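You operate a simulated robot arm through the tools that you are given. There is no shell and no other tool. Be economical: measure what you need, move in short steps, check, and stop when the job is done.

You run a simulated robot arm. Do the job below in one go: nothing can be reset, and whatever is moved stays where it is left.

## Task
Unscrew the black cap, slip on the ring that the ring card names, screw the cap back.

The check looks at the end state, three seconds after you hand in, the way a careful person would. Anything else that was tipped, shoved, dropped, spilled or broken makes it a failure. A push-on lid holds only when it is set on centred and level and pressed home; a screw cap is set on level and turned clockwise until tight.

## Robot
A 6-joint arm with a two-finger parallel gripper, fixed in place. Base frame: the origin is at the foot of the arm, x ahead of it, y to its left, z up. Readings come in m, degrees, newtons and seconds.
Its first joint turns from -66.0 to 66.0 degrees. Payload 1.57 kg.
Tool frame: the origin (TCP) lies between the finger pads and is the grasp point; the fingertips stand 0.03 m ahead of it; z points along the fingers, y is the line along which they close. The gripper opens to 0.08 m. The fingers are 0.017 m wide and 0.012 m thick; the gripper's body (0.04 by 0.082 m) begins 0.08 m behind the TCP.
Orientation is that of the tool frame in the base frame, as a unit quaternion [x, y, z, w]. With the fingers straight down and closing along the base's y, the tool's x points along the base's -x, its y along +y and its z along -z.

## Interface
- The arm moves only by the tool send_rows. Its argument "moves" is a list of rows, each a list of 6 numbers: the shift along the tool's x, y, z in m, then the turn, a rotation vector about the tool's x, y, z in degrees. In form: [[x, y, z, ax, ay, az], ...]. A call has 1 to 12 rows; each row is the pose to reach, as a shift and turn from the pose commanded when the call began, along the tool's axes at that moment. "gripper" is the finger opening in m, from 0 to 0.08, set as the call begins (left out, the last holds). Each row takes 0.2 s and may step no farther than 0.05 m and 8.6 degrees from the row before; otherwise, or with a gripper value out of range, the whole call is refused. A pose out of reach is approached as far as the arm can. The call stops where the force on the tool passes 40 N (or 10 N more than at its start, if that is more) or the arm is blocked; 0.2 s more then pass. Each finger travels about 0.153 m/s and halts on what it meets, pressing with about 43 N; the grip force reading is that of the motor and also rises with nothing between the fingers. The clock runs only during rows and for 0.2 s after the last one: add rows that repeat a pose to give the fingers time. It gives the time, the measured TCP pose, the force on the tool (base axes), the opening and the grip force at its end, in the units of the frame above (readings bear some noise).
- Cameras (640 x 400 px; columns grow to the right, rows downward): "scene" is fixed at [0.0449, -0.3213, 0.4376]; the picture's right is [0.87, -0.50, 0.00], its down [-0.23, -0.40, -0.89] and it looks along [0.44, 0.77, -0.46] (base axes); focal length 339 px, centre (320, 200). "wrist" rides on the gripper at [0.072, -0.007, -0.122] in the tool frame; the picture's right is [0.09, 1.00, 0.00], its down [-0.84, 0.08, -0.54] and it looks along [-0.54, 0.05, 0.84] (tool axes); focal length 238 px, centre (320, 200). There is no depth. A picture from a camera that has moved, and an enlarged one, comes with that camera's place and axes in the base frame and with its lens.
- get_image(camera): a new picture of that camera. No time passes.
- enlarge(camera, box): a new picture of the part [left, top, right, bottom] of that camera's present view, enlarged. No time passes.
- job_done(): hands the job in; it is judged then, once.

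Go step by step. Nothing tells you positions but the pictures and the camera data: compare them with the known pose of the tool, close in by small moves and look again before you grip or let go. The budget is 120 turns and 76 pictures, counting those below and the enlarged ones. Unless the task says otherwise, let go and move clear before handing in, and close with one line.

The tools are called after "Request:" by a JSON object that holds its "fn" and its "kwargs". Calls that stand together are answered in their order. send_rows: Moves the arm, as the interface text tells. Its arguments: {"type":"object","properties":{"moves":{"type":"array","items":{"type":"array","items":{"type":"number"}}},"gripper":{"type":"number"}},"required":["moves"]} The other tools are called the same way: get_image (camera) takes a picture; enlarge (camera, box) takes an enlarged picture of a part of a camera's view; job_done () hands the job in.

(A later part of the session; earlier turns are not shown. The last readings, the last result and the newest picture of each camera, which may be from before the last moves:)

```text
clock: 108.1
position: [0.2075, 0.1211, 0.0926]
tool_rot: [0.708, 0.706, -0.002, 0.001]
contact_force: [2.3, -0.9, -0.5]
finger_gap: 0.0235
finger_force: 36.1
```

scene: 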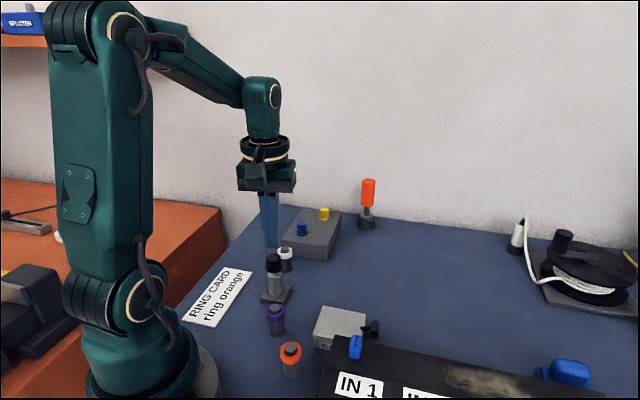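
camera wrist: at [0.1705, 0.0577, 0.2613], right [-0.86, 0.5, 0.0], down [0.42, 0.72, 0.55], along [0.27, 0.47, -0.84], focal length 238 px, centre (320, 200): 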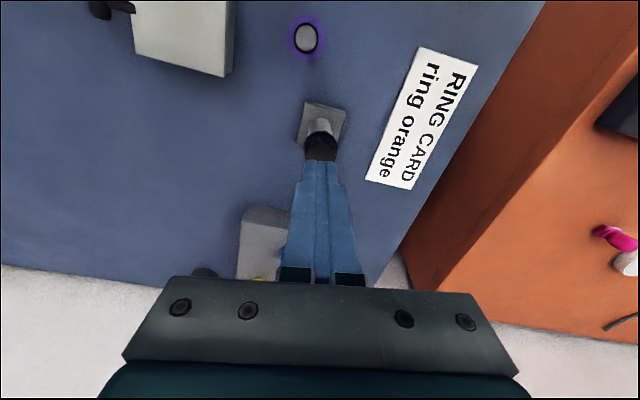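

Good grip, no side load. Turning counterclockwise 62° with a matching 0.85 mm rise, then continuing.

Request:
{"fn": "send_rows", "kwargs": {"moves": [[0, 0, -0.0001, 0, 0, -8], [0, 0, -0.0002, 0, 0, -16], [0, 0, -0.0003, 0, 0, -24], [0, 0, -0.0004, 0, 0, -32], [0, 0, -0.0005, 0, 0, -40], [0, 0, -0.0006, 0, 0, -48], [0, 0, -0.0008, 0, 0, -55]]}}

Request:
{"fn": "send_rows", "kwargs": {"moves": [[0, 0, 0, 0, 0, -3], [0, 0, -0.0001, 0, 0, -6], [0, 0, -0.0001, 0, 0, -9], [0, 0, -0.0002, 0, 0, -12], [0, 0, -0.0002, 0, 0, -15], [0, 0, -0.0003, 0, 0, -18], [0, 0, -0.0003, 0, 0, -21], [0, 0, -0.0004, 0, 0, -24], [0, 0, -0.0004, 0, 0, -27]]}}

Request:
{"fn": "send_rows", "kwargs": {"moves": [[0, 0, 0, 0, 0, -3], [0, 0, -0.0001, 0, 0, -6], [0, 0, -0.0001, 0, 0, -9], [0, 0, -0.0002, 0, 0, -12], [0, 0, -0.0002, 0, 0, -15], [0, 0, -0.0003, 0, 0, -18], [0, 0, -0.0003, 0, 0, -21], [0, 0, -0.0004, 0, 0, -24], [0, 0, -0.0004, 0, 0, -27], [0, 0, -0.0005, 0, 0, -33]]}}

```text
clock: 109.7
position: [0.2053, 0.1212, 0.0917]
tool_rot: [0.299, 0.954, -0.002, -0.003]
contact_force: [0.4, 0.0, -0.4]
finger_gap: 0.0235
finger_force: 35.5
```

```text
clock: 111.7
position: [0.2076, 0.1224, 0.0922]
tool_rot: [0.07, 0.998, -0.002, 0.0]
contact_force: [-0.2, 0.3, 0.3]
finger_gap: 0.0236
finger_force: 35.7
```

```text
clock: 113.9
position: [0.2068, 0.1219, 0.0935]
tool_rot: [-0.217, 0.976, -0.001, -0.001]
contact_force: [0.1, -0.8, -0.2]
finger_gap: 0.0234
finger_force: 36.3
```

All forces stay at zero throughout 115° of turning; it may be free now. Lifting gently.

Request:
{"fn": "send_rows", "kwargs": {"moves": [[0, 0, -0.001, 0, 0, 0], [0, 0, -0.002, 0, 0, 0], [0, 0, -0.002, 0, 0, 0]]}}

```text
clock: 114.7
position: [0.2055, 0.1214, 0.095]
tool_rot: [-0.216, 0.976, -0.001, 0.0]
contact_force: [0.6, 0.3, -0.6]
finger_gap: 0.0234
finger_force: 35.6
```

Zero force: the cap is free. Lifting it well clear.

Request:
{"fn": "send_rows", "kwargs": {"moves": [[0, 0, -0.003, 0, 0, 0], [0, 0, -0.008, 0, 0, 0], [0, 0, -0.015, 0, 0, 0], [0, 0, -0.025, 0, 0, 0], [0, 0, -0.04, 0, 0, 0], [0, 0, -0.04, 0, 0, 0]]}}

Request:
{"fn": "get_image", "kwargs": {"camera": "scene"}}

```text
clock: 116.1
position: [0.2067, 0.1224, 0.1365]
tool_rot: [-0.216, 0.976, -0.001, -0.002]
contact_force: [0.2, 0.3, 0.2]
finger_gap: 0.0232
finger_force: 35.6
```

```text
11 pictures are left
```

scene: 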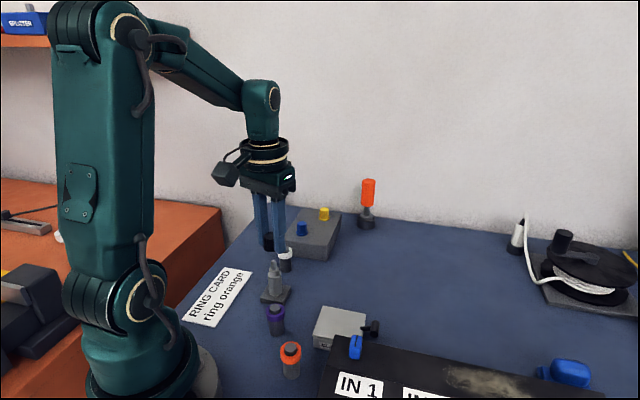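

The cap is off and held; the threaded neck is visible. Next I'll straighten yaw and carry it to a clear spot near (0.27, 0.07) to set down.

Request:
{"fn": "send_rows", "kwargs": {"moves": [[0, 0, 0, 0, 0, 8.3], [0, 0, 0, 0, 0, 16.6], [0, 0, 0, 0, 0, 24.9], [0, 0, 0, 0, 0, 24.9]]}}

Request:
{"fn": "send_rows", "kwargs": {"moves": [[-0.016, -0.013, 0, 0, 0, 0], [-0.032, -0.026, 0, 0, 0, 0], [-0.048, -0.039, 0, 0, 0, 0], [-0.064, -0.052, 0, 0, 0, 0], [-0.064, -0.052, 0.02, 0, 0, 0], [-0.064, -0.052, 0.04, 0, 0, 0], [-0.064, -0.052, 0.06, 0, 0, 0], [-0.064, -0.052, 0.06, 0, 0, 0]]}}

Request:
{"fn": "get_image", "kwargs": {"camera": "wrist"}}

```text
clock: 117.1
position: [0.2066, 0.1219, 0.1342]
tool_rot: [0.001, 1.0, -0.002, -0.001]
contact_force: [-0.1, -0.7, -0.8]
finger_gap: 0.0235
finger_force: 36.3
```

```text
clock: 118.9
position: [0.2709, 0.0706, 0.0742]
tool_rot: [0.001, 1.0, -0.001, -0.001]
contact_force: [-0.1, 0.6, 0.5]
finger_gap: 0.0235
finger_force: 36.3
```

```text
10 pictures are left
camera wrist: at [0.1992, 0.0645, 0.1974], right [-0.09, 1.0, 0.0], down [0.84, 0.08, 0.54], along [0.54, 0.05, -0.84], focal length 238 px, centre (320, 200)
```

wrist: 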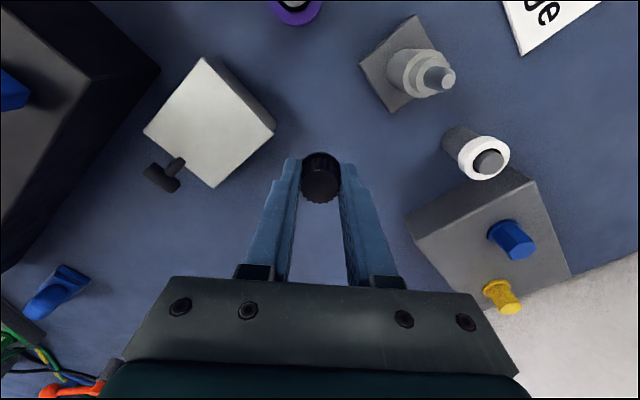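

The spot is clear. Lowering slowly in small steps until touch.

Request:
{"fn": "send_rows", "kwargs": {"moves": [[0, 0, 0.002, 0, 0, 0], [0, 0, 0.004, 0, 0, 0], [0, 0, 0.006, 0, 0, 0], [0, 0, 0.008, 0, 0, 0], [0, 0, 0.01, 0, 0, 0], [0, 0, 0.012, 0, 0, 0]]}}

Request:
{"fn": "send_rows", "kwargs": {"moves": [[0, 0, 0.002, 0, 0, 0], [0, 0, 0.004, 0, 0, 0], [0, 0, 0.006, 0, 0, 0], [0, 0, 0.008, 0, 0, 0], [0, 0, 0.01, 0, 0, 0], [0, 0, 0.012, 0, 0, 0]]}}

Request:
{"fn": "send_rows", "kwargs": {"moves": [[0, 0, 0.001, 0, 0, 0], [0, 0, 0.002, 0, 0, 0], [0, 0, 0.003, 0, 0, 0], [0, 0, 0.004, 0, 0, 0], [0, 0, 0.005, 0, 0, 0]]}}

```text
clock: 120.3
position: [0.2712, 0.0706, 0.0629]
tool_rot: [0.0, 1.0, -0.002, -0.001]
contact_force: [0.4, 0.7, -0.5]
finger_gap: 0.0234
finger_force: 36.0
```

```text
clock: 121.7
position: [0.2706, 0.0685, 0.0514]
tool_rot: [0.001, 1.0, -0.002, -0.001]
contact_force: [0.0, 1.0, -0.5]
finger_gap: 0.0232
finger_force: 35.8
```

```text
clock: 122.9
position: [0.2715, 0.0691, 0.0475]
tool_rot: [0.001, 1.0, -0.001, 0.0]
contact_force: [0.5, -0.2, -0.8]
finger_gap: 0.0235
finger_force: 35.3
```

No contact yet (tips near z 0.017, so the surface is lower than stated). Continuing in 1 mm steps.

Request:
{"fn": "send_rows", "kwargs": {"moves": [[0, 0, 0.001, 0, 0, 0], [0, 0, 0.002, 0, 0, 0], [0, 0, 0.003, 0, 0, 0]]}}

Request:
{"fn": "send_rows", "kwargs": {"moves": [[0, 0, 0.001, 0, 0, 0], [0, 0, 0.002, 0, 0, 0]]}}

Request:
{"fn": "send_rows", "kwargs": {"moves": [[0, 0, 0.001, 0, 0, 0], [0, 0, 0.002, 0, 0, 0]]}}

```text
clock: 123.7
position: [0.2708, 0.0688, 0.0439]
tool_rot: [0.0, 1.0, -0.002, 0.0]
contact_force: [-0.4, 0.2, -0.5]
finger_gap: 0.0234
finger_force: 35.7
```

```text
clock: 124.3
position: [0.2703, 0.0699, 0.0413]
tool_rot: [0.0, 1.0, -0.002, -0.001]
contact_force: [1.2, -0.3, 0.0]
finger_gap: 0.0235
finger_force: 35.8
```

```text
clock: 124.9
position: [0.2711, 0.0714, 0.0399]
tool_rot: [0.0, 1.0, -0.001, -0.001]
contact_force: [0.4, -0.6, -0.1]
finger_gap: 0.0234
finger_force: 34.9
```

Request:
{"fn": "send_rows", "kwargs": {"moves": [[0, 0, 0.001, 0, 0, 0], [0, 0, 0.002, 0, 0, 0]]}}

Request:
{"fn": "send_rows", "kwargs": {"moves": [[0, 0, 0.001, 0, 0, 0], [0, 0, 0.002, 0, 0, 0]]}}

Request:
{"fn": "send_rows", "kwargs": {"moves": [[0, 0, 0.001, 0, 0, 0], [0, 0, 0.0015, 0, 0, 0]]}}

```text
clock: 125.5
position: [0.2713, 0.0702, 0.0357]
tool_rot: [0.001, 1.0, -0.002, -0.002]
contact_force: [0.1, 0.0, -0.2]
finger_gap: 0.0237
finger_force: 35.6
```

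```text
clock: 126.1
position: [0.269, 0.069, 0.0356]
tool_rot: [0.0, 1.0, -0.002, -0.001]
contact_force: [1.1, 0.1, -0.7]
finger_gap: 0.0235
finger_force: 35.6
```

```text
clock: 126.7
position: [0.2711, 0.068, 0.0335]
tool_rot: [0.0, 1.0, -0.002, -0.001]
contact_force: [0.6, -0.1, 0.1]
finger_gap: 0.0235
finger_force: 35.8
```

Still no contact at TCP z≈0.0335. I'll look at the clearance under the cap.

Request:
{"fn": "enlarge", "kwargs": {"camera": "scene", "box": [260, 220, 380, 320]}}

```text
4.00 times, centred on (320, 270) of scene
camera zoom: at [0.0449, -0.3213, 0.4376], right [0.87, -0.5, 0.0], down [-0.23, -0.4, -0.89], along [0.44, 0.77, -0.46], focal length 1354 px, centre (320, -80)
```

zoom: 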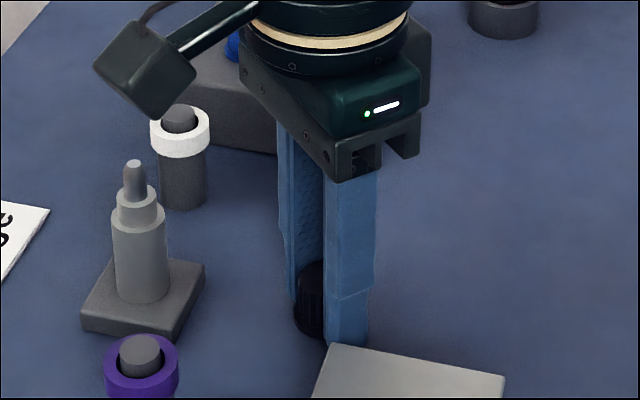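

The cap is close to the surface. Continuing down in 1 mm steps.

Request:
{"fn": "send_rows", "kwargs": {"moves": [[0, 0, 0.001, 0, 0, 0], [0, 0, 0.001, 0, 0, 0]]}}

Request:
{"fn": "send_rows", "kwargs": {"moves": [[0, 0, 0.001, 0, 0, 0], [0, 0, 0.001, 0, 0, 0]]}}

Request:
{"fn": "send_rows", "kwargs": {"moves": [[0, 0, 0.001, 0, 0, 0], [0, 0, 0.001, 0, 0, 0]]}}

```text
clock: 127.3
position: [0.2711, 0.07, 0.0339]
tool_rot: [0.001, 1.0, -0.001, -0.001]
contact_force: [0.4, 0.1, -1.0]
finger_gap: 0.0234
finger_force: 36.2
```

```text
clock: 127.9
position: [0.2711, 0.0699, 0.0317]
tool_rot: [-0.001, 1.0, -0.001, -0.001]
contact_force: [-0.4, -0.6, 0.2]
finger_gap: 0.0233
finger_force: 36.4
```

```text
clock: 128.5
position: [0.27, 0.07, 0.0311]
tool_rot: [0.0, 1.0, -0.002, -0.001]
contact_force: [-0.4, 1.1, 0.7]
finger_gap: 0.0234
finger_force: 35.9
```

No contact yet; continuing.

Request:
{"fn": "send_rows", "kwargs": {"moves": [[0, 0, 0.001, 0, 0, 0], [0, 0, 0.001, 0, 0, 0]]}}

Request:
{"fn": "send_rows", "kwargs": {"moves": [[0, 0, 0.001, 0, 0, 0], [0, 0, 0.001, 0, 0, 0]]}}

Request:
{"fn": "send_rows", "kwargs": {"moves": [[0, 0, 0.001, 0, 0, 0], [0, 0, 0.001, 0, 0, 0]]}}

Request:
{"fn": "send_rows", "kwargs": {"moves": [[0, 0, 0.001, 0, 0, 0], [0, 0, 0.001, 0, 0, 0]]}}

```text
clock: 129.1
position: [0.2712, 0.0694, 0.03]
tool_rot: [0.0, 1.0, -0.001, -0.001]
contact_force: [-5.9, -3.0, 15.9]
finger_gap: 0.0236
finger_force: 35.2
```

```text
clock: 129.5
position: [0.2723, 0.0689, 0.0298]
tool_rot: [-0.002, 1.0, -0.002, 0.0]
contact_force: [-1.8, -0.5, 5.0]
finger_gap: 0.0235
finger_force: 35.4
stopped in row 2: the force on the tool passed its limit (the readings are from after the stop); the commanded pose is now the measured one
```

```text
clock: 130.0
position: [0.2711, 0.0691, 0.0302]
tool_rot: [-0.001, 1.0, -0.002, -0.001]
contact_force: [-2.7, -0.3, 5.6]
finger_gap: 0.0233
finger_force: 35.8
stopped in row 2: the force on the tool passed its limit (the readings are from after the stop); the commanded pose is now the measured one
```

```text
clock: 130.5
position: [0.2709, 0.0714, 0.0308]
tool_rot: [-0.001, 1.0, -0.002, 0.0]
contact_force: [-1.1, 0.6, 4.7]
finger_gap: 0.0234
finger_force: 35.9
stopped in row 2: the force on the tool passed its limit (the readings are from after the stop); the commanded pose is now the measured one
```

Touchdown at TCP z≈0.030 (surface ≈ 0). Releasing the cap and rising straight up.

Request:
{"fn": "send_rows", "kwargs": {"moves": [[0, 0, 0, 0, 0, 0], [0, 0, 0, 0, 0, 0], [0, 0, -0.02, 0, 0, 0], [0, 0, -0.05, 0, 0, 0], [0, 0, -0.08, 0, 0, 0], [0, 0, -0.1, 0, 0, 0], [0, 0, -0.1, 0, 0, 0]], "gripper": 0.05}}

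```text
clock: 132.1
position: [0.2707, 0.0694, 0.1292]
tool_rot: [-0.001, 1.0, -0.002, 0.0]
contact_force: [0.3, 0.3, -0.8]
finger_gap: 0.0498
finger_force: 0.1
```

The cap should be standing; next the orange ring near (0.166, -0.029, top ≈ 0.045). Moving above it and looking.

Request:
{"fn": "send_rows", "kwargs": {"moves": [[0.026, -0.025, 0, 0, 0, 0], [0.052, -0.049, 0, 0, 0, 0], [0.078, -0.074, 0, 0, 0, 0], [0.1047, -0.0984, 0, 0, 0, 0], [0.1047, -0.0984, 0.025, 0, 0, 0], [0.1047, -0.0984, 0.025, 0, 0, 0]]}}

Request:
{"fn": "get_image", "kwargs": {"camera": "wrist"}}

```text
clock: 133.5
position: [0.1672, -0.0315, 0.1062]
tool_rot: [-0.001, 1.0, -0.002, 0.0]
contact_force: [-0.4, 0.6, 0.1]
finger_gap: 0.05
finger_force: 0.1
```

```text
8 pictures are left
camera wrist: at [0.095, -0.0366, 0.2277], right [-0.09, 1.0, 0.0], down [0.84, 0.08, 0.54], along [0.54, 0.05, -0.84], focal length 238 px, centre (320, 200)
```

wrist: 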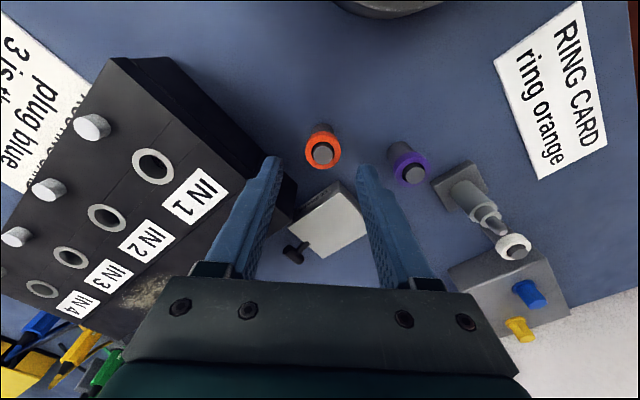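

The ring is about 2 mm toward +y and 2.5 mm toward the base. Correcting, narrowing to 40 mm to clear the box, and descending to ring-top level.

Request:
{"fn": "send_rows", "kwargs": {"moves": [[0.0025, 0.002, 0, 0, 0, 0], [0.0025, 0.002, 0.015, 0, 0, 0], [0.0025, 0.002, 0.027, 0, 0, 0], [0.0025, 0.002, 0.027, 0, 0, 0]], "gripper": 0.04}}

Request:
{"fn": "enlarge", "kwargs": {"camera": "wrist", "box": [240, 100, 400, 260]}}

```text
clock: 134.5
position: [0.1652, -0.0282, 0.078]
tool_rot: [-0.001, 1.0, -0.002, 0.0]
contact_force: [-0.5, 0.1, -0.5]
finger_gap: 0.0402
finger_force: 0.1
```

```text
2.50 times, centred on (320, 180) of wrist
camera zoom: at [0.0931, -0.0333, 0.2001], right [-0.09, 1.0, 0.0], down [0.84, 0.08, 0.54], along [0.54, 0.05, -0.84], focal length 596 px, centre (320, 250)
```

zoom: 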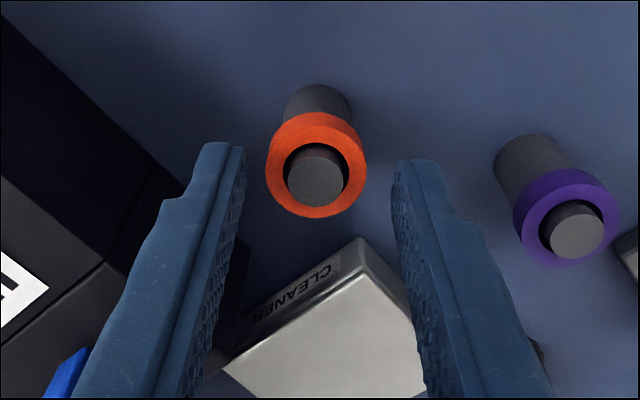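

Ring centre is about 1 mm off along the closing axis. Correcting, lowering to TCP z≈0.062, and gripping.

Request:
{"fn": "send_rows", "kwargs": {"moves": [[-0.0005, -0.001, 0.008, 0, 0, 0], [-0.0005, -0.001, 0.016, 0, 0, 0], [-0.0005, -0.001, 0.016, 0, 0, 0]]}}

Request:
{"fn": "send_rows", "kwargs": {"moves": [[0, 0, 0, 0, 0, 0], [0, 0, 0, 0, 0, 0], [0, 0, 0, 0, 0, 0]], "gripper": 0.0}}

```text
clock: 135.3
position: [0.1647, -0.0269, 0.0617]
tool_rot: [0.0, 1.0, -0.002, 0.0]
contact_force: [0.6, 0.8, -0.2]
finger_gap: 0.04
finger_force: 0.1
```

```text
clock: 136.1
position: [0.1645, -0.0268, 0.0624]
tool_rot: [0.0, 1.0, -0.002, 0.0]
contact_force: [0.2, -0.3, 0.6]
finger_gap: 0.0307
finger_force: 39.9
```

Gripped at 30.7 mm (ring OD). Lifting straight up.

Request:
{"fn": "send_rows", "kwargs": {"moves": [[0, 0, -0.003, 0, 0, 0], [0, 0, -0.007, 0, 0, 0], [0, 0, -0.015, 0, 0, 0], [0, 0, -0.03, 0, 0, 0], [0, 0, -0.055, 0, 0, 0], [0, 0, -0.08, 0, 0, 0], [0, 0, -0.08, 0, 0, 0]]}}

```text
clock: 137.7
position: [0.1661, -0.027, 0.1432]
tool_rot: [-0.001, 1.0, -0.002, 0.0]
contact_force: [0.3, -0.4, -0.1]
finger_gap: 0.0305
finger_force: 39.1
```

Ring held. Carrying it over the post axis at about (0.2066, 0.1219), staying high.

Request:
{"fn": "send_rows", "kwargs": {"moves": [[-0.0104, 0.0372, 0, 0, 0, 0], [-0.0208, 0.0745, 0, 0, 0, 0], [-0.0312, 0.1118, 0, 0, 0, 0], [-0.0416, 0.149, 0, 0, 0, 0], [-0.0416, 0.149, 0.015, 0, 0, 0], [-0.0416, 0.149, 0.015, 0, 0, 0]]}}

Request:
{"fn": "send_rows", "kwargs": {"moves": [[0, 0, 0, 0, 0, 0]]}}

Request:
{"fn": "send_rows", "kwargs": {"moves": [[0, 0, 0, 0, 0, 0]]}}

Request:
{"fn": "send_rows", "kwargs": {"moves": [[0, 0, 0, 0, 0, 0]]}}

Request:
{"fn": "enlarge", "kwargs": {"camera": "wrist", "box": [260, 80, 380, 200]}}

```text
clock: 139.1
position: [0.2061, 0.1204, 0.1263]
tool_rot: [-0.001, 1.0, -0.002, 0.001]
contact_force: [0.1, 0.0, 0.0]
finger_gap: 0.0303
finger_force: 40.0
```

```text
clock: 139.5
position: [0.2073, 0.1209, 0.1264]
tool_rot: [-0.001, 1.0, -0.001, 0.0]
contact_force: [0.8, 0.0, -0.5]
finger_gap: 0.0304
finger_force: 39.0
```

```text
clock: 139.9
position: [0.2076, 0.1205, 0.1265]
tool_rot: [-0.001, 1.0, -0.003, 0.001]
contact_force: [0.2, -0.4, -0.8]
finger_gap: 0.0302
finger_force: 39.7
```

```text
clock: 140.3
position: [0.2068, 0.1218, 0.1274]
tool_rot: [-0.001, 1.0, -0.002, -0.001]
contact_force: [0.4, -0.3, -0.7]
finger_gap: 0.0304
finger_force: 39.1
```

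```text
3.33 times, centred on (320, 140) of wrist
camera zoom: at [0.135, 0.1144, 0.2488], right [-0.09, 1.0, 0.0], down [0.84, 0.08, 0.54], along [0.54, 0.05, -0.84], focal length 794 px, centre (320, 400)
```

zoom: 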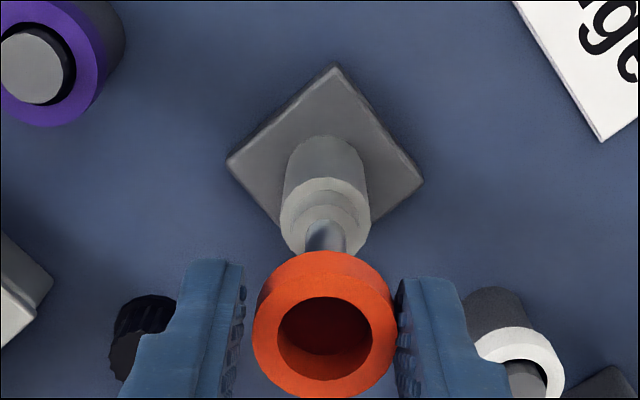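

The ring is held between the tips; across the fingers it is within 0.6 mm of the post axis. I need its fore–aft position, so one scene close-up.

Request:
{"fn": "enlarge", "kwargs": {"camera": "scene", "box": [234, 216, 314, 296]}}

```text
5.00 times, centred on (274, 256) of scene
camera zoom: at [0.0449, -0.3213, 0.4376], right [0.87, -0.5, 0.0], down [-0.23, -0.4, -0.89], along [0.44, 0.77, -0.46], focal length 1693 px, centre (550, -80)
```

zoom: 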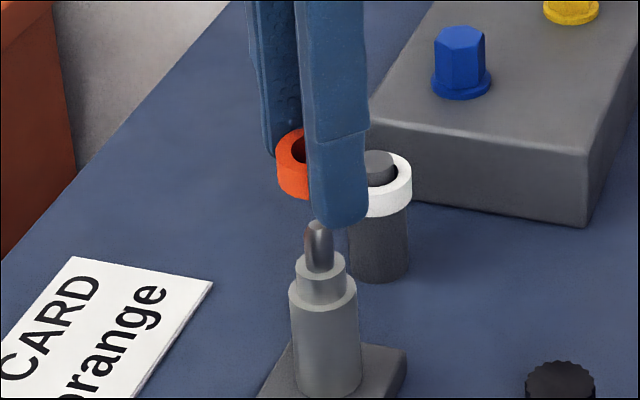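

The ring sits about 2 mm ahead of the post axis and 0.5 mm to its right. Correcting and lowering so the ring surrounds the thin stud, just above the collar, then checking again.

Request:
{"fn": "send_rows", "kwargs": {"moves": [[0.0022, 0.0005, 0, 0, 0, 0], [0.0022, 0.0005, 0.008, 0, 0, 0], [0.0022, 0.0005, 0.016, 0, 0, 0], [0.0022, 0.0005, 0.023, 0, 0, 0], [0.0022, 0.0005, 0.028, 0, 0, 0], [0.0022, 0.0005, 0.028, 0, 0, 0]]}}

Request:
{"fn": "enlarge", "kwargs": {"camera": "wrist", "box": [280, 120, 360, 200]}}

```text
clock: 141.7
position: [0.2024, 0.1213, 0.0989]
tool_rot: [-0.001, 1.0, -0.002, -0.001]
contact_force: [0.1, -1.5, -0.6]
finger_gap: 0.0301
finger_force: 39.7
```

```text
5.00 times, centred on (320, 160) of wrist
camera zoom: at [0.1314, 0.115, 0.2212], right [-0.09, 1.0, 0.0], down [0.84, 0.08, 0.54], along [0.54, 0.05, -0.84], focal length 1192 px, centre (320, 400)
```

zoom: 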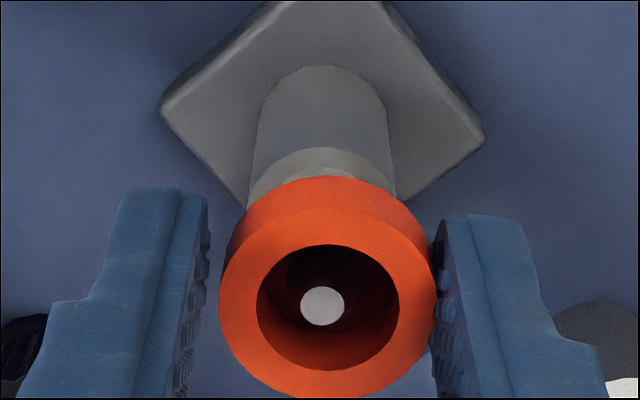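

Very clear: the stud is inside the ring, and the ring is 0.8 mm too far in +y. Correcting that and lowering in small steps, watching force.

Request:
{"fn": "send_rows", "kwargs": {"moves": [[0, -0.0008, 0, 0, 0, 0], [0, -0.0008, 0.002, 0, 0, 0], [0, -0.0008, 0.003, 0, 0, 0], [0, -0.0008, 0.004, 0, 0, 0]]}}

Request:
{"fn": "send_rows", "kwargs": {"moves": [[0, 0, 0.001, 0, 0, 0], [0, 0, 0.002, 0, 0, 0]]}}

Request:
{"fn": "send_rows", "kwargs": {"moves": [[0, 0, 0.001, 0, 0, 0], [0, 0, 0.001, 0, 0, 0]]}}

```text
clock: 142.7
position: [0.204, 0.1208, 0.0939]
tool_rot: [-0.001, 1.0, -0.001, 0.001]
contact_force: [-0.8, 0.8, 0.5]
finger_gap: 0.03
finger_force: 39.8
```

```text
clock: 143.3
position: [0.2027, 0.1204, 0.093]
tool_rot: [0.0, 1.0, -0.002, 0.001]
contact_force: [-0.2, 0.1, 0.5]
finger_gap: 0.0303
finger_force: 39.3
```

```text
clock: 143.9
position: [0.2036, 0.1199, 0.0921]
tool_rot: [-0.001, 1.0, -0.002, 0.0]
contact_force: [0.0, 0.3, -0.2]
finger_gap: 0.0298
finger_force: 39.7
```

No contact at TCP z≈0.092. Continuing down in 1 mm steps.

Request:
{"fn": "send_rows", "kwargs": {"moves": [[0, 0, 0.001, 0, 0, 0], [0, 0, 0.001, 0, 0, 0]]}}

Request:
{"fn": "send_rows", "kwargs": {"moves": [[0, 0, 0.001, 0, 0, 0], [0, 0, 0.001, 0, 0, 0]]}}

Request:
{"fn": "send_rows", "kwargs": {"moves": [[0, 0, 0.001, 0, 0, 0], [0, 0, 0.001, 0, 0, 0]]}}

```text
clock: 144.5
position: [0.204, 0.1201, 0.0907]
tool_rot: [-0.002, 1.0, -0.001, 0.0]
contact_force: [0.1, 0.5, 0.1]
finger_gap: 0.03
finger_force: 38.7
```

```text
clock: 145.1
position: [0.203, 0.1203, 0.0901]
tool_rot: [0.0, 1.0, -0.001, 0.0]
contact_force: [1.2, -0.8, 0.4]
finger_gap: 0.0298
finger_force: 39.1
```

```text
clock: 145.7
position: [0.2038, 0.1214, 0.0899]
tool_rot: [-0.001, 1.0, -0.002, 0.0]
contact_force: [0.1, -0.3, -0.1]
finger_gap: 0.0299
finger_force: 39.4
```

Request:
{"fn": "send_rows", "kwargs": {"moves": [[0, 0, 0.001, 0, 0, 0], [0, 0, 0.001, 0, 0, 0]]}}

Request:
{"fn": "send_rows", "kwargs": {"moves": [[0, 0, 0.001, 0, 0, 0], [0, 0, 0.001, 0, 0, 0]]}}

Request:
{"fn": "send_rows", "kwargs": {"moves": [[0, 0, 0.001, 0, 0, 0], [0, 0, 0.001, 0, 0, 0]]}}

```text
clock: 146.3
position: [0.2035, 0.1225, 0.0865]
tool_rot: [-0.001, 1.0, -0.002, 0.0]
contact_force: [-0.8, -1.0, 0.8]
finger_gap: 0.0296
finger_force: 39.3
```

```text
clock: 146.9
position: [0.2041, 0.121, 0.0874]
tool_rot: [-0.001, 1.0, -0.002, 0.0]
contact_force: [0.8, -0.5, 0.4]
finger_gap: 0.03
finger_force: 39.1
```

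```text
clock: 147.5
position: [0.2034, 0.1218, 0.0869]
tool_rot: [-0.001, 1.0, -0.002, -0.002]
contact_force: [-0.2, -0.8, -0.1]
finger_gap: 0.0297
finger_force: 39.7
```

Still no contact; the ring has likely slipped around the collar. Continuing.

Request:
{"fn": "send_rows", "kwargs": {"moves": [[0, 0, 0.001, 0, 0, 0], [0, 0, 0.001, 0, 0, 0]]}}

Request:
{"fn": "send_rows", "kwargs": {"moves": [[0, 0, 0.001, 0, 0, 0], [0, 0, 0.001, 0, 0, 0]]}}

Request:
{"fn": "send_rows", "kwargs": {"moves": [[0, 0, 0.001, 0, 0, 0], [0, 0, 0.001, 0, 0, 0]]}}

Request:
{"fn": "send_rows", "kwargs": {"moves": [[0, 0, 0.001, 0, 0, 0], [0, 0, 0.001, 0, 0, 0]]}}

```text
clock: 148.1
position: [0.2047, 0.1211, 0.0836]
tool_rot: [-0.001, 1.0, -0.002, 0.0]
contact_force: [1.2, -0.3, 0.8]
finger_gap: 0.0297
finger_force: 40.0
```

```text
clock: 148.7
position: [0.2041, 0.1206, 0.0834]
tool_rot: [-0.001, 1.0, -0.002, 0.0]
contact_force: [0.2, 0.5, -0.5]
finger_gap: 0.0299
finger_force: 39.4
```

```text
clock: 149.3
position: [0.204, 0.1204, 0.0832]
tool_rot: [-0.001, 1.0, -0.002, 0.0]
contact_force: [0.8, 0.5, -0.6]
finger_gap: 0.0299
finger_force: 39.6
```

```text
clock: 149.9
position: [0.2049, 0.1194, 0.0811]
tool_rot: [-0.001, 1.0, -0.002, 0.0]
contact_force: [0.1, -0.1, -0.2]
finger_gap: 0.0297
finger_force: 39.1
```

Request:
{"fn": "send_rows", "kwargs": {"moves": [[0, 0, 0.001, 0, 0, 0], [0, 0, 0.001, 0, 0, 0]]}}

Request:
{"fn": "send_rows", "kwargs": {"moves": [[0, 0, 0.001, 0, 0, 0], [0, 0, 0.001, 0, 0, 0]]}}

Request:
{"fn": "enlarge", "kwargs": {"camera": "scene", "box": [234, 236, 314, 316]}}

```text
clock: 150.5
position: [0.204, 0.1211, 0.0794]
tool_rot: [0.0, 1.0, -0.002, 0.0]
contact_force: [1.1, 0.8, -0.8]
finger_gap: 0.0301
finger_force: 39.2
```

```text
clock: 151.1
position: [0.2051, 0.1217, 0.0803]
tool_rot: [-0.001, 1.0, -0.003, 0.001]
contact_force: [0.1, 0.9, 1.2]
finger_gap: 0.0297
finger_force: 39.1
```

```text
5.00 times, centred on (274, 276) of scene
camera zoom: at [0.0449, -0.3213, 0.4376], right [0.87, -0.5, 0.0], down [-0.23, -0.4, -0.89], along [0.44, 0.77, -0.46], focal length 1693 px, centre (550, -180)
```

zoom: 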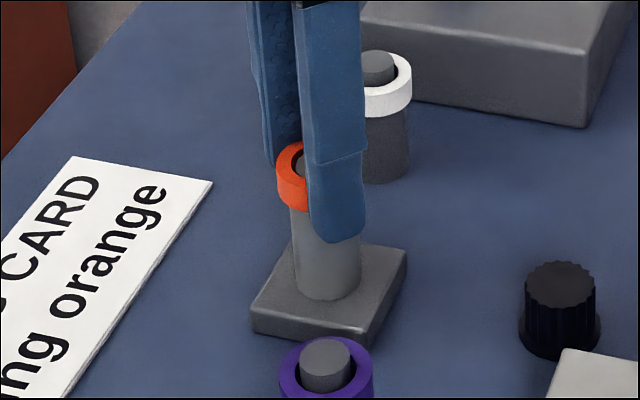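

The ring is around the collar, practically at the shoulder, and the cap stands upright aside. One or two more small steps to touch.

Request:
{"fn": "send_rows", "kwargs": {"moves": [[0, 0, 0.001, 0, 0, 0], [0, 0, 0.001, 0, 0, 0]]}}

Request:
{"fn": "send_rows", "kwargs": {"moves": [[0, 0, 0.001, 0, 0, 0], [0, 0, 0.001, 0, 0, 0]]}}

```text
clock: 151.7
position: [0.2032, 0.1216, 0.0781]
tool_rot: [-0.001, 1.0, -0.002, 0.0]
contact_force: [0.6, 0.7, -0.3]
finger_gap: 0.0294
finger_force: 38.9
```

```text
clock: 152.3
position: [0.2036, 0.1209, 0.0782]
tool_rot: [-0.001, 1.0, -0.003, 0.001]
contact_force: [-2.8, -3.8, 19.9]
finger_gap: 0.0296
finger_force: 39.3
```

The ring has seated on the shoulder (20 N). Releasing and rising straight up.

Request:
{"fn": "send_rows", "kwargs": {"moves": [[0, 0, -0.0005, 0, 0, 0], [0, 0, -0.0005, 0, 0, 0], [0, 0, -0.005, 0, 0, 0], [0, 0, -0.02, 0, 0, 0], [0, 0, -0.04, 0, 0, 0], [0, 0, -0.06, 0, 0, 0], [0, 0, -0.06, 0, 0, 0]], "gripper": 0.045}}

```text
clock: 153.9
position: [0.2038, 0.1195, 0.1384]
tool_rot: [-0.001, 1.0, -0.002, -0.001]
contact_force: [0.2, 0.1, 0.1]
finger_gap: 0.0451
finger_force: 0.1
```

Now going back to the cap by exactly reversing the commanded shifts, first to a height just above it.

Request:
{"fn": "send_rows", "kwargs": {"moves": [[-0.0168, -0.0128, 0, 0, 0, 0], [-0.0336, -0.0256, 0, 0, 0, 0], [-0.0505, -0.0385, 0, 0, 0, 0], [-0.0673, -0.0513, 0, 0, 0, 0], [-0.0673, -0.0513, 0.03, 0, 0, 0], [-0.0673, -0.0513, 0.06, 0, 0, 0], [-0.0673, -0.0513, 0.075, 0, 0, 0], [-0.0673, -0.0513, 0.075, 0, 0, 0]]}}

Request:
{"fn": "get_image", "kwargs": {"camera": "wrist"}}

```text
clock: 155.7
position: [0.2718, 0.0703, 0.065]
tool_rot: [-0.001, 1.0, -0.002, 0.0]
contact_force: [0.5, 0.4, -0.1]
finger_gap: 0.0448
finger_force: 0.1
```

```text
2 pictures are left
camera wrist: at [0.1993, 0.064, 0.1855], right [-0.09, 1.0, 0.0], down [0.84, 0.08, 0.54], along [0.54, 0.05, -0.84], focal length 238 px, centre (320, 200)
```

wrist: 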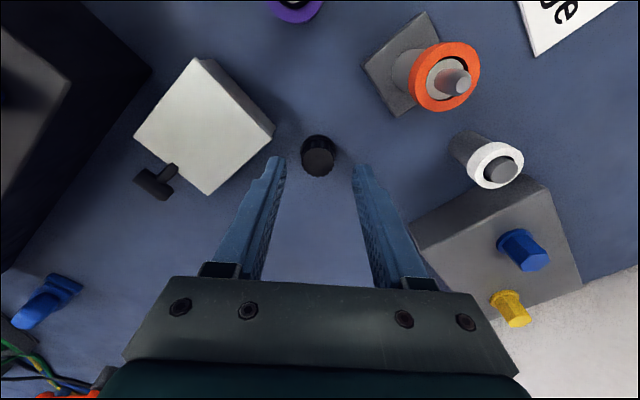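

The ring is on the post, and the cap is upright and centred between the fingers. Descending and gripping it.

Request:
{"fn": "send_rows", "kwargs": {"moves": [[0, -0.0003, 0.015, 0, 0, 0], [0, -0.0003, 0.026, 0, 0, 0], [0, -0.0003, 0.0315, 0, 0, 0], [0, -0.0003, 0.0315, 0, 0, 0]]}}

Request:
{"fn": "send_rows", "kwargs": {"moves": [[0, 0, 0, 0, 0, 0], [0, 0, 0, 0, 0, 0], [0, 0, 0, 0, 0, 0]], "gripper": 0.0}}

```text
clock: 156.7
position: [0.2707, 0.0686, 0.0324]
tool_rot: [-0.001, 1.0, -0.002, 0.0]
contact_force: [-0.6, 0.7, 0.0]
finger_gap: 0.045
finger_force: 0.0
```

```text
clock: 157.5
position: [0.2708, 0.0694, 0.031]
tool_rot: [-0.001, 1.0, -0.002, 0.0]
contact_force: [0.0, -0.1, -0.1]
finger_gap: 0.0236
finger_force: 35.6
```

Cap gripped with no side load. Lifting and carrying it back over the post, then averaging position readings.

Request:
{"fn": "send_rows", "kwargs": {"moves": [[0, 0, -0.01, 0, 0, 0], [0, 0, -0.04, 0, 0, 0], [0, 0, -0.075, 0, 0, 0], [0, 0, -0.11, 0, 0, 0], [0.016, 0.013, -0.11, 0, 0, 0], [0.032, 0.026, -0.11, 0, 0, 0], [0.048, 0.039, -0.11, 0, 0, 0], [0.0642, 0.0523, -0.11, 0, 0, 0], [0.0642, 0.0523, -0.11, 0, 0, 0]]}}

Request:
{"fn": "send_rows", "kwargs": {"moves": [[0, 0, 0, 0, 0, -8.5], [0, 0, 0, 0, 0, -17], [0, 0, 0, 0, 0, -25.5], [0, 0, 0, 0, 0, -34], [0, 0, 0, 0, 0, -42.5], [0, 0, 0, 0, 0, -51], [0, 0, 0, 0, 0, -59.5], [0, 0, 0, 0, 0, -68], [0, 0, 0, 0, 0, -76.5], [0, 0, 0, 0, 0, -85], [0, 0, 0, 0, 0, -90], [0, 0, 0, 0, 0, -90]]}}

Request:
{"fn": "send_rows", "kwargs": {"moves": [[0, 0, 0, 0, 0, 0]]}}

Request:
{"fn": "send_rows", "kwargs": {"moves": [[0, 0, 0, 0, 0, 0]]}}

Request:
{"fn": "send_rows", "kwargs": {"moves": [[0, 0, 0, 0, 0, 0]]}}

Request:
{"fn": "send_rows", "kwargs": {"moves": [[0, 0, 0, 0, 0, 0]]}}

Request:
{"fn": "send_rows", "kwargs": {"moves": [[0, 0, 0, 0, 0, 0]]}}

```text
clock: 159.5
position: [0.2069, 0.1234, 0.141]
tool_rot: [-0.001, 1.0, -0.001, 0.0]
contact_force: [0.5, -0.2, 0.0]
finger_gap: 0.0238
finger_force: 35.6
```

```text
clock: 162.1
position: [0.2064, 0.1225, 0.1415]
tool_rot: [0.708, -0.706, 0.002, 0.001]
contact_force: [0.3, 0.3, -0.2]
finger_gap: 0.0235
finger_force: 35.8
```

```text
clock: 162.5
position: [0.2053, 0.1209, 0.1409]
tool_rot: [0.708, -0.707, 0.001, 0.002]
contact_force: [0.3, -0.2, 0.0]
finger_gap: 0.0235
finger_force: 35.6
```

```text
clock: 162.9
position: [0.2059, 0.1225, 0.1409]
tool_rot: [0.708, -0.707, 0.001, 0.002]
contact_force: [-0.6, 0.1, -1.0]
finger_gap: 0.0234
finger_force: 35.4
```

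```text
clock: 163.3
position: [0.2062, 0.1231, 0.141]
tool_rot: [0.708, -0.706, 0.002, 0.001]
contact_force: [-1.5, -0.7, -0.6]
finger_gap: 0.0233
finger_force: 35.0
```

```text
clock: 163.7
position: [0.2079, 0.1224, 0.141]
tool_rot: [0.708, -0.706, 0.001, 0.002]
contact_force: [-0.2, 0.6, -0.5]
finger_gap: 0.0234
finger_force: 35.5
```

```text
clock: 164.1
position: [0.2076, 0.122, 0.1405]
tool_rot: [-0.707, 0.707, -0.002, -0.002]
contact_force: [-0.1, -0.5, 0.0]
finger_gap: 0.0235
finger_force: 35.6
```

Averaged position is (0.2066, 0.1224), so I'm shifting −0.5 mm in y. Descending over the stud, then 1 mm steps until contact.

Request:
{"fn": "send_rows", "kwargs": {"moves": [[0.0005, 0, 0.01, 0, 0, 0], [0.0005, 0, 0.018, 0, 0, 0], [0.0005, 0, 0.025, 0, 0, 0], [0.0005, 0, 0.03, 0, 0, 0], [0.0005, 0, 0.034, 0, 0, 0], [0.0005, 0, 0.036, 0, 0, 0]]}}

Request:
{"fn": "send_rows", "kwargs": {"moves": [[0, 0, 0.001, 0, 0, 0], [0, 0, 0.002, 0, 0, 0], [0, 0, 0.003, 0, 0, 0]]}}

Request:
{"fn": "send_rows", "kwargs": {"moves": [[0, 0, 0.001, 0, 0, 0], [0, 0, 0.002, 0, 0, 0]]}}

Request:
{"fn": "send_rows", "kwargs": {"moves": [[0, 0, 0.001, 0, 0, 0], [0, 0, 0.002, 0, 0, 0]]}}

```text
clock: 165.5
position: [0.2051, 0.1221, 0.1039]
tool_rot: [0.708, -0.706, 0.0, 0.001]
contact_force: [0.5, 0.3, -0.1]
finger_gap: 0.0234
finger_force: 35.8
```

```text
clock: 166.3
position: [0.2064, 0.1199, 0.1021]
tool_rot: [0.708, -0.706, 0.0, 0.002]
contact_force: [0.1, 0.1, -0.1]
finger_gap: 0.0233
finger_force: 35.5
```

```text
clock: 166.9
position: [0.2068, 0.1231, 0.1006]
tool_rot: [0.708, -0.707, 0.001, 0.001]
contact_force: [-0.2, 0.0, -0.7]
finger_gap: 0.0235
finger_force: 35.7
```

```text
clock: 167.5
position: [0.2053, 0.1205, 0.0987]
tool_rot: [0.708, -0.706, 0.001, 0.002]
contact_force: [0.1, -0.3, 0.4]
finger_gap: 0.0232
finger_force: 35.5
```

No contact at z≈0.098. Continuing.

Request:
{"fn": "send_rows", "kwargs": {"moves": [[0, 0, 0.001, 0, 0, 0], [0, 0, 0.001, 0, 0, 0]]}}

Request:
{"fn": "send_rows", "kwargs": {"moves": [[0, 0, 0.001, 0, 0, 0], [0, 0, 0.001, 0, 0, 0]]}}

Request:
{"fn": "send_rows", "kwargs": {"moves": [[0, 0, 0.001, 0, 0, 0], [0, 0, 0.001, 0, 0, 0]]}}

```text
clock: 168.1
position: [0.2071, 0.1202, 0.0985]
tool_rot: [0.708, -0.706, 0.001, 0.001]
contact_force: [2.6, 2.0, -1.2]
finger_gap: 0.0235
finger_force: 35.6
```

```text
clock: 168.7
position: [0.2064, 0.1207, 0.0962]
tool_rot: [0.708, -0.707, 0.0, 0.0]
contact_force: [0.9, 4.2, 4.0]
finger_gap: 0.0235
finger_force: 35.6
```

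```text
clock: 169.3
position: [0.2072, 0.1215, 0.0951]
tool_rot: [0.707, -0.707, 0.001, 0.001]
contact_force: [-5.3, 4.7, 15.6]
finger_gap: 0.0235
finger_force: 35.7
```

Contact at z≈0.095, matching the predicted thread start. Relieving side load and turning clockwise, following the pitch.

Request:
{"fn": "send_rows", "kwargs": {"moves": [[-0.0004, 0.0004, 0, 0, 0, 0], [-0.0004, 0.0004, 0, 0, 0, 0], [-0.0004, 0.0004, 0, 0, 0, 6], [-0.0004, 0.0004, 0, 0, 0, 12], [-0.0004, 0.0004, 0, 0, 0, 18], [-0.0004, 0.0004, 0, 0, 0, 24], [-0.0004, 0.0004, 0, 0, 0, 30]]}}

Request:
{"fn": "send_rows", "kwargs": {"moves": [[0, 0, 0, 0, 0, 6], [0, 0, 0, 0, 0, 12], [0, 0, 0, 0, 0, 18], [0, 0, 0, 0, 0, 24], [0, 0, 0, 0, 0, 30]]}}

```text
clock: 170.9
position: [0.2072, 0.1208, 0.0963]
tool_rot: [-0.5, 0.866, -0.002, -0.001]
contact_force: [9.2, -14.4, 11.5]
finger_gap: 0.0234
finger_force: 35.7
```

```text
clock: 172.1
position: [0.2064, 0.1214, 0.0957]
tool_rot: [-0.259, 0.966, -0.003, -0.002]
contact_force: [1.8, -21.4, 7.9]
finger_gap: 0.0235
finger_force: 36.1
```

The vertical force falls as it turns, so the thread has engaged. Relieving the −y side load before going on.

Request:
{"fn": "send_rows", "kwargs": {"moves": [[0.0006, -0.001, 0, 0, 0, 0], [0.0006, -0.001, 0, 0, 0, 0]]}}

Request:
{"fn": "send_rows", "kwargs": {"moves": [[0, 0, 0.0001, 0, 0, 6], [0, 0, 0.0002, 0, 0, 12], [0, 0, 0.0003, 0, 0, 18], [0, 0, 0.0004, 0, 0, 24], [0, 0, 0.0004, 0, 0, 30]]}}

```text
clock: 172.7
position: [0.2066, 0.1215, 0.0952]
tool_rot: [-0.259, 0.966, -0.001, -0.001]
contact_force: [-4.8, -6.5, 12.1]
finger_gap: 0.0233
finger_force: 35.6
```

```text
clock: 173.9
position: [0.2064, 0.1213, 0.0945]
tool_rot: [0.001, 1.0, 0.001, 0.0]
contact_force: [-19.7, 20.3, 14.8]
finger_gap: 0.0235
finger_force: 35.8
```

Request:
{"fn": "send_rows", "kwargs": {"moves": [[0.0011, 0.0011, 0, 0, 0, 0], [0.0011, 0.0011, 0, 0, 0, 0]]}}

Request:
{"fn": "send_rows", "kwargs": {"moves": [[0, 0, 0.0001, 0, 0, 6], [0, 0, 0.0002, 0, 0, 12], [0, 0, 0.0003, 0, 0, 18], [0, 0, 0.0003, 0, 0, 24], [0, 0, 0.0004, 0, 0, 30]]}}

```text
clock: 174.5
position: [0.2057, 0.1214, 0.0952]
tool_rot: [-0.001, 1.0, -0.001, 0.001]
contact_force: [0.4, 5.9, 9.7]
finger_gap: 0.0235
finger_force: 35.9
```

```text
clock: 175.7
position: [0.2068, 0.1217, 0.0951]
tool_rot: [0.258, 0.966, 0.001, 0.003]
contact_force: [20.8, 2.2, 3.9]
finger_gap: 0.0236
finger_force: 36.1
```

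Request:
{"fn": "send_rows", "kwargs": {"moves": [[-0.0012, 0.0008, 0, 0, 0, 0], [-0.0012, 0.0008, 0, 0, 0, 0]]}}

Request:
{"fn": "send_rows", "kwargs": {"moves": [[0, 0, 0.0001, 0, 0, 6], [0, 0, 0.0002, 0, 0, 12], [0, 0, 0.0003, 0, 0, 18], [0, 0, 0.0003, 0, 0, 24], [0, 0, 0.0004, 0, 0, 30]]}}

```text
clock: 176.3
position: [0.2074, 0.1233, 0.0954]
tool_rot: [0.258, 0.966, -0.001, 0.0]
contact_force: [4.9, 7.9, 11.0]
finger_gap: 0.0232
finger_force: 35.5
```

```text
clock: 177.5
position: [0.2063, 0.1211, 0.0944]
tool_rot: [0.5, 0.866, -0.001, 0.0]
contact_force: [-0.4, 13.1, 15.1]
finger_gap: 0.0233
finger_force: 35.9
```

Request:
{"fn": "send_rows", "kwargs": {"moves": [[0.0007, 0.0004, 0, 0, 0, 0], [0.0007, 0.0004, 0, 0, 0, 0], [0.0007, 0.0004, 0.0001, 0, 0, 6], [0.0007, 0.0004, 0.0002, 0, 0, 12], [0.0007, 0.0004, 0.0003, 0, 0, 18], [0.0007, 0.0004, 0.0003, 0, 0, 24], [0.0007, 0.0004, 0.0004, 0, 0, 30]]}}

```text
clock: 179.1
position: [0.2065, 0.1218, 0.0934]
tool_rot: [0.707, 0.707, -0.001, 0.001]
contact_force: [1.8, 6.8, 12.6]
finger_gap: 0.0233
finger_force: 35.5
```

180° done with steady engagement. Releasing, rotating back to −90°, and regripping.

Request:
{"fn": "send_rows", "kwargs": {"moves": [[0, 0, 0, 0, 0, 0], [0, 0, 0, 0, 0, 0]], "gripper": 0.045}}

Request:
{"fn": "send_rows", "kwargs": {"moves": [[0, 0, 0, 0, 0, -8.5], [0, 0, 0, 0, 0, -17], [0, 0, 0, 0, 0, -25.5], [0, 0, 0, 0, 0, -34], [0, 0, 0, 0, 0, -42.5], [0, 0, 0, 0, 0, -51], [0, 0, 0, 0, 0, -59.5], [0, 0, 0, 0, 0, -68], [0, 0, 0, 0, 0, -76.5], [0, 0, 0, 0, 0, -85], [0, 0, 0, 0, 0, -90]]}}

Request:
{"fn": "send_rows", "kwargs": {"moves": [[0, 0, 0, 0, 0, -8.5], [0, 0, 0, 0, 0, -17], [0, 0, 0, 0, 0, -25.5], [0, 0, 0, 0, 0, -34], [0, 0, 0, 0, 0, -42.5], [0, 0, 0, 0, 0, -51], [0, 0, 0, 0, 0, -59.5], [0, 0, 0, 0, 0, -68], [0, 0, 0, 0, 0, -76.5], [0, 0, 0, 0, 0, -85], [0, 0, 0, 0, 0, -90], [0, 0, 0, 0, 0, -90]]}}

Request:
{"fn": "send_rows", "kwargs": {"moves": [[0, 0, 0, 0, 0, 0], [0, 0, 0, 0, 0, 0], [0, 0, 0, 0, 0, 0]], "gripper": 0.0}}

```text
clock: 179.7
position: [0.2065, 0.1223, 0.094]
tool_rot: [0.707, 0.707, -0.002, 0.001]
contact_force: [0.5, -0.1, 0.4]
finger_gap: 0.0452
finger_force: 0.2
```

```text
clock: 182.1
position: [0.2077, 0.1215, 0.0946]
tool_rot: [-0.001, 1.0, -0.002, 0.0]
contact_force: [0.3, 0.2, 0.1]
finger_gap: 0.0449
finger_force: 0.1
```

```text
clock: 184.7
position: [0.2071, 0.1208, 0.0942]
tool_rot: [0.708, -0.706, 0.002, 0.001]
contact_force: [0.7, -0.7, -0.1]
finger_gap: 0.0447
finger_force: 0.1
```

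```text
clock: 185.5
position: [0.2077, 0.1224, 0.0932]
tool_rot: [0.708, -0.707, 0.001, 0.001]
contact_force: [-1.0, -0.3, -0.5]
finger_gap: 0.0234
finger_force: 35.4
```

Regripped cleanly. Second clockwise stroke, following the pitch.

Request:
{"fn": "send_rows", "kwargs": {"moves": [[0, 0, 0.0001, 0, 0, 6], [0, 0, 0.0002, 0, 0, 12], [0, 0, 0.0002, 0, 0, 18], [0, 0, 0.0003, 0, 0, 24], [0, 0, 0.0004, 0, 0, 30], [0, 0, 0.0005, 0, 0, 36], [0, 0, 0.0006, 0, 0, 42], [0, 0, 0.0006, 0, 0, 48], [0, 0, 0.0007, 0, 0, 54], [0, 0, 0.0008, 0, 0, 60]]}}

Request:
{"fn": "send_rows", "kwargs": {"moves": [[0, 0, 0.0001, 0, 0, 6], [0, 0, 0.0002, 0, 0, 12], [0, 0, 0.0002, 0, 0, 18], [0, 0, 0.0003, 0, 0, 24], [0, 0, 0.0004, 0, 0, 30], [0, 0, 0.0005, 0, 0, 36], [0, 0, 0.0006, 0, 0, 42], [0, 0, 0.0006, 0, 0, 48], [0, 0, 0.0007, 0, 0, 54], [0, 0, 0.0008, 0, 0, 60]]}}

Request:
{"fn": "send_rows", "kwargs": {"moves": [[0, 0, 0.0001, 0, 0, 6], [0, 0, 0.0002, 0, 0, 12], [0, 0, 0.0002, 0, 0, 18], [0, 0, 0.0003, 0, 0, 24], [0, 0, 0.0004, 0, 0, 30], [0, 0, 0.0005, 0, 0, 36], [0, 0, 0.0006, 0, 0, 42], [0, 0, 0.0006, 0, 0, 48], [0, 0, 0.0007, 0, 0, 54], [0, 0, 0.0008, 0, 0, 60]]}}

```text
clock: 187.7
position: [0.2066, 0.1219, 0.093]
tool_rot: [-0.26, 0.966, -0.003, 0.0]
contact_force: [14.9, -18.7, 0.0]
finger_gap: 0.0235
finger_force: 36.1
```

```text
clock: 189.9
position: [0.2067, 0.1223, 0.0915]
tool_rot: [0.258, 0.966, -0.002, 0.001]
contact_force: [3.2, -21.7, 28.9]
finger_gap: 0.0233
finger_force: 35.4
```

```text
clock: 192.1
position: [0.2066, 0.1234, 0.0924]
tool_rot: [0.707, 0.708, 0.0, 0.002]
contact_force: [3.1, -17.4, 32.2]
finger_gap: 0.0236
finger_force: 35.7
```

Vertical force rose after about 70° of this stroke, so the cap seems bottomed. I'll release, raise 1.5 mm to unload, rotate back, and do one more tightening stroke without pushing.

Request:
{"fn": "send_rows", "kwargs": {"moves": [[0, 0, -0.001, 0, 0, 0], [0, 0, -0.0015, 0, 0, 0], [0, 0, -0.0015, 0, 0, 0]], "gripper": 0.045}}

Request:
{"fn": "send_rows", "kwargs": {"moves": [[0, 0, 0, 0, 0, -8.5], [0, 0, 0, 0, 0, -17], [0, 0, 0, 0, 0, -25.5], [0, 0, 0, 0, 0, -34], [0, 0, 0, 0, 0, -42.5], [0, 0, 0, 0, 0, -51], [0, 0, 0, 0, 0, -59.5], [0, 0, 0, 0, 0, -68], [0, 0, 0, 0, 0, -76.5], [0, 0, 0, 0, 0, -85], [0, 0, 0, 0, 0, -90]]}}

Request:
{"fn": "send_rows", "kwargs": {"moves": [[0, 0, 0, 0, 0, -8.5], [0, 0, 0, 0, 0, -17], [0, 0, 0, 0, 0, -25.5], [0, 0, 0, 0, 0, -34], [0, 0, 0, 0, 0, -42.5], [0, 0, 0, 0, 0, -51], [0, 0, 0, 0, 0, -59.5], [0, 0, 0, 0, 0, -68], [0, 0, 0, 0, 0, -76.5], [0, 0, 0, 0, 0, -85], [0, 0, 0, 0, 0, -90], [0, 0, 0, 0, 0, -90]]}}

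Request:
{"fn": "enlarge", "kwargs": {"camera": "scene", "box": [244, 236, 304, 296]}}

```text
clock: 192.9
position: [0.2067, 0.1217, 0.0934]
tool_rot: [0.707, 0.708, -0.002, 0.0]
contact_force: [-0.2, 0.1, -0.1]
finger_gap: 0.0446
finger_force: 0.1
```

```text
clock: 195.3
position: [0.2072, 0.1235, 0.0938]
tool_rot: [-0.002, 1.0, -0.003, 0.0]
contact_force: [-0.6, 1.0, 0.9]
finger_gap: 0.0449
finger_force: 0.1
```

```text
clock: 197.9
position: [0.2061, 0.1222, 0.0925]
tool_rot: [0.708, -0.706, 0.002, 0.001]
contact_force: [0.0, -0.4, -0.4]
finger_gap: 0.0451
finger_force: 0.0
```

```text
6.67 times, centred on (274, 266) of scene
camera zoom: at [0.0449, -0.3213, 0.4376], right [0.87, -0.5, 0.0], down [-0.23, -0.4, -0.89], along [0.44, 0.77, -0.46], focal length 2258 px, centre (627, -240)
```

zoom: 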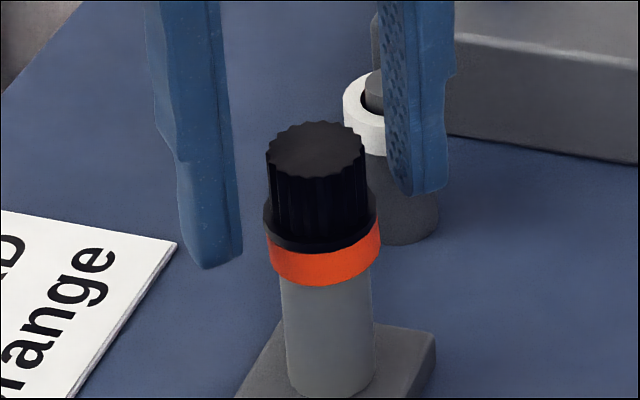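

The cap sits level directly on the orange ring, maybe 1 mm short of fully home. One more tightening stroke.

Request:
{"fn": "send_rows", "kwargs": {"moves": [[0, 0, 0, 0, 0, 0], [0, 0, 0, 0, 0, 0], [0, 0, 0, 0, 0, 0]], "gripper": 0.0}}

Request:
{"fn": "send_rows", "kwargs": {"moves": [[0, 0, 0.0001, 0, 0, 6], [0, 0, 0.0002, 0, 0, 12], [0, 0, 0.0002, 0, 0, 18], [0, 0, 0.0003, 0, 0, 24], [0, 0, 0.0004, 0, 0, 30]]}}

Request:
{"fn": "send_rows", "kwargs": {"moves": [[0, 0, 0.0001, 0, 0, 6], [0, 0, 0.0002, 0, 0, 12], [0, 0, 0.0002, 0, 0, 18], [0, 0, 0.0003, 0, 0, 24], [0, 0, 0.0004, 0, 0, 30]]}}

```text
clock: 198.7
position: [0.2069, 0.1231, 0.0935]
tool_rot: [0.708, -0.706, 0.0, 0.001]
contact_force: [3.7, 2.0, 0.6]
finger_gap: 0.0235
finger_force: 35.4
```

```text
clock: 199.9
position: [0.2074, 0.1213, 0.0929]
tool_rot: [-0.5, 0.866, -0.001, -0.001]
contact_force: [5.1, -2.4, 3.0]
finger_gap: 0.0237
finger_force: 36.3
```

```text
clock: 201.1
position: [0.207, 0.1208, 0.0906]
tool_rot: [-0.26, 0.966, -0.003, 0.0]
contact_force: [14.6, -11.8, 5.1]
finger_gap: 0.0237
finger_force: 36.2
```

Continuing the turn with no further feed, to see whether the cap still draws down.

Request:
{"fn": "send_rows", "kwargs": {"moves": [[0, 0, 0, 0, 0, 6], [0, 0, 0, 0, 0, 12], [0, 0, 0, 0, 0, 18], [0, 0, 0, 0, 0, 24], [0, 0, 0, 0, 0, 30], [0, 0, 0, 0, 0, 36], [0, 0, 0, 0, 0, 42], [0, 0, 0, 0, 0, 48], [0, 0, 0, 0, 0, 54], [0, 0, 0, 0, 0, 60]]}}

Request:
{"fn": "send_rows", "kwargs": {"moves": [[0, 0, 0, 0, 0, 6], [0, 0, 0, 0, 0, 12], [0, 0, 0, 0, 0, 18], [0, 0, 0, 0, 0, 24], [0, 0, 0, 0, 0, 30], [0, 0, 0, 0, 0, 36], [0, 0, 0, 0, 0, 42], [0, 0, 0, 0, 0, 48], [0, 0, 0, 0, 0, 54], [0, 0, 0, 0, 0, 60]]}}

```text
clock: 203.3
position: [0.2063, 0.1218, 0.0919]
tool_rot: [0.26, 0.966, -0.003, -0.001]
contact_force: [-4.8, -13.2, 8.2]
finger_gap: 0.0235
finger_force: 36.1
```

```text
clock: 205.5
position: [0.2079, 0.1232, 0.0931]
tool_rot: [0.707, 0.707, -0.002, 0.0]
contact_force: [-12.3, -2.0, 15.9]
finger_gap: 0.0239
finger_force: 35.8
```

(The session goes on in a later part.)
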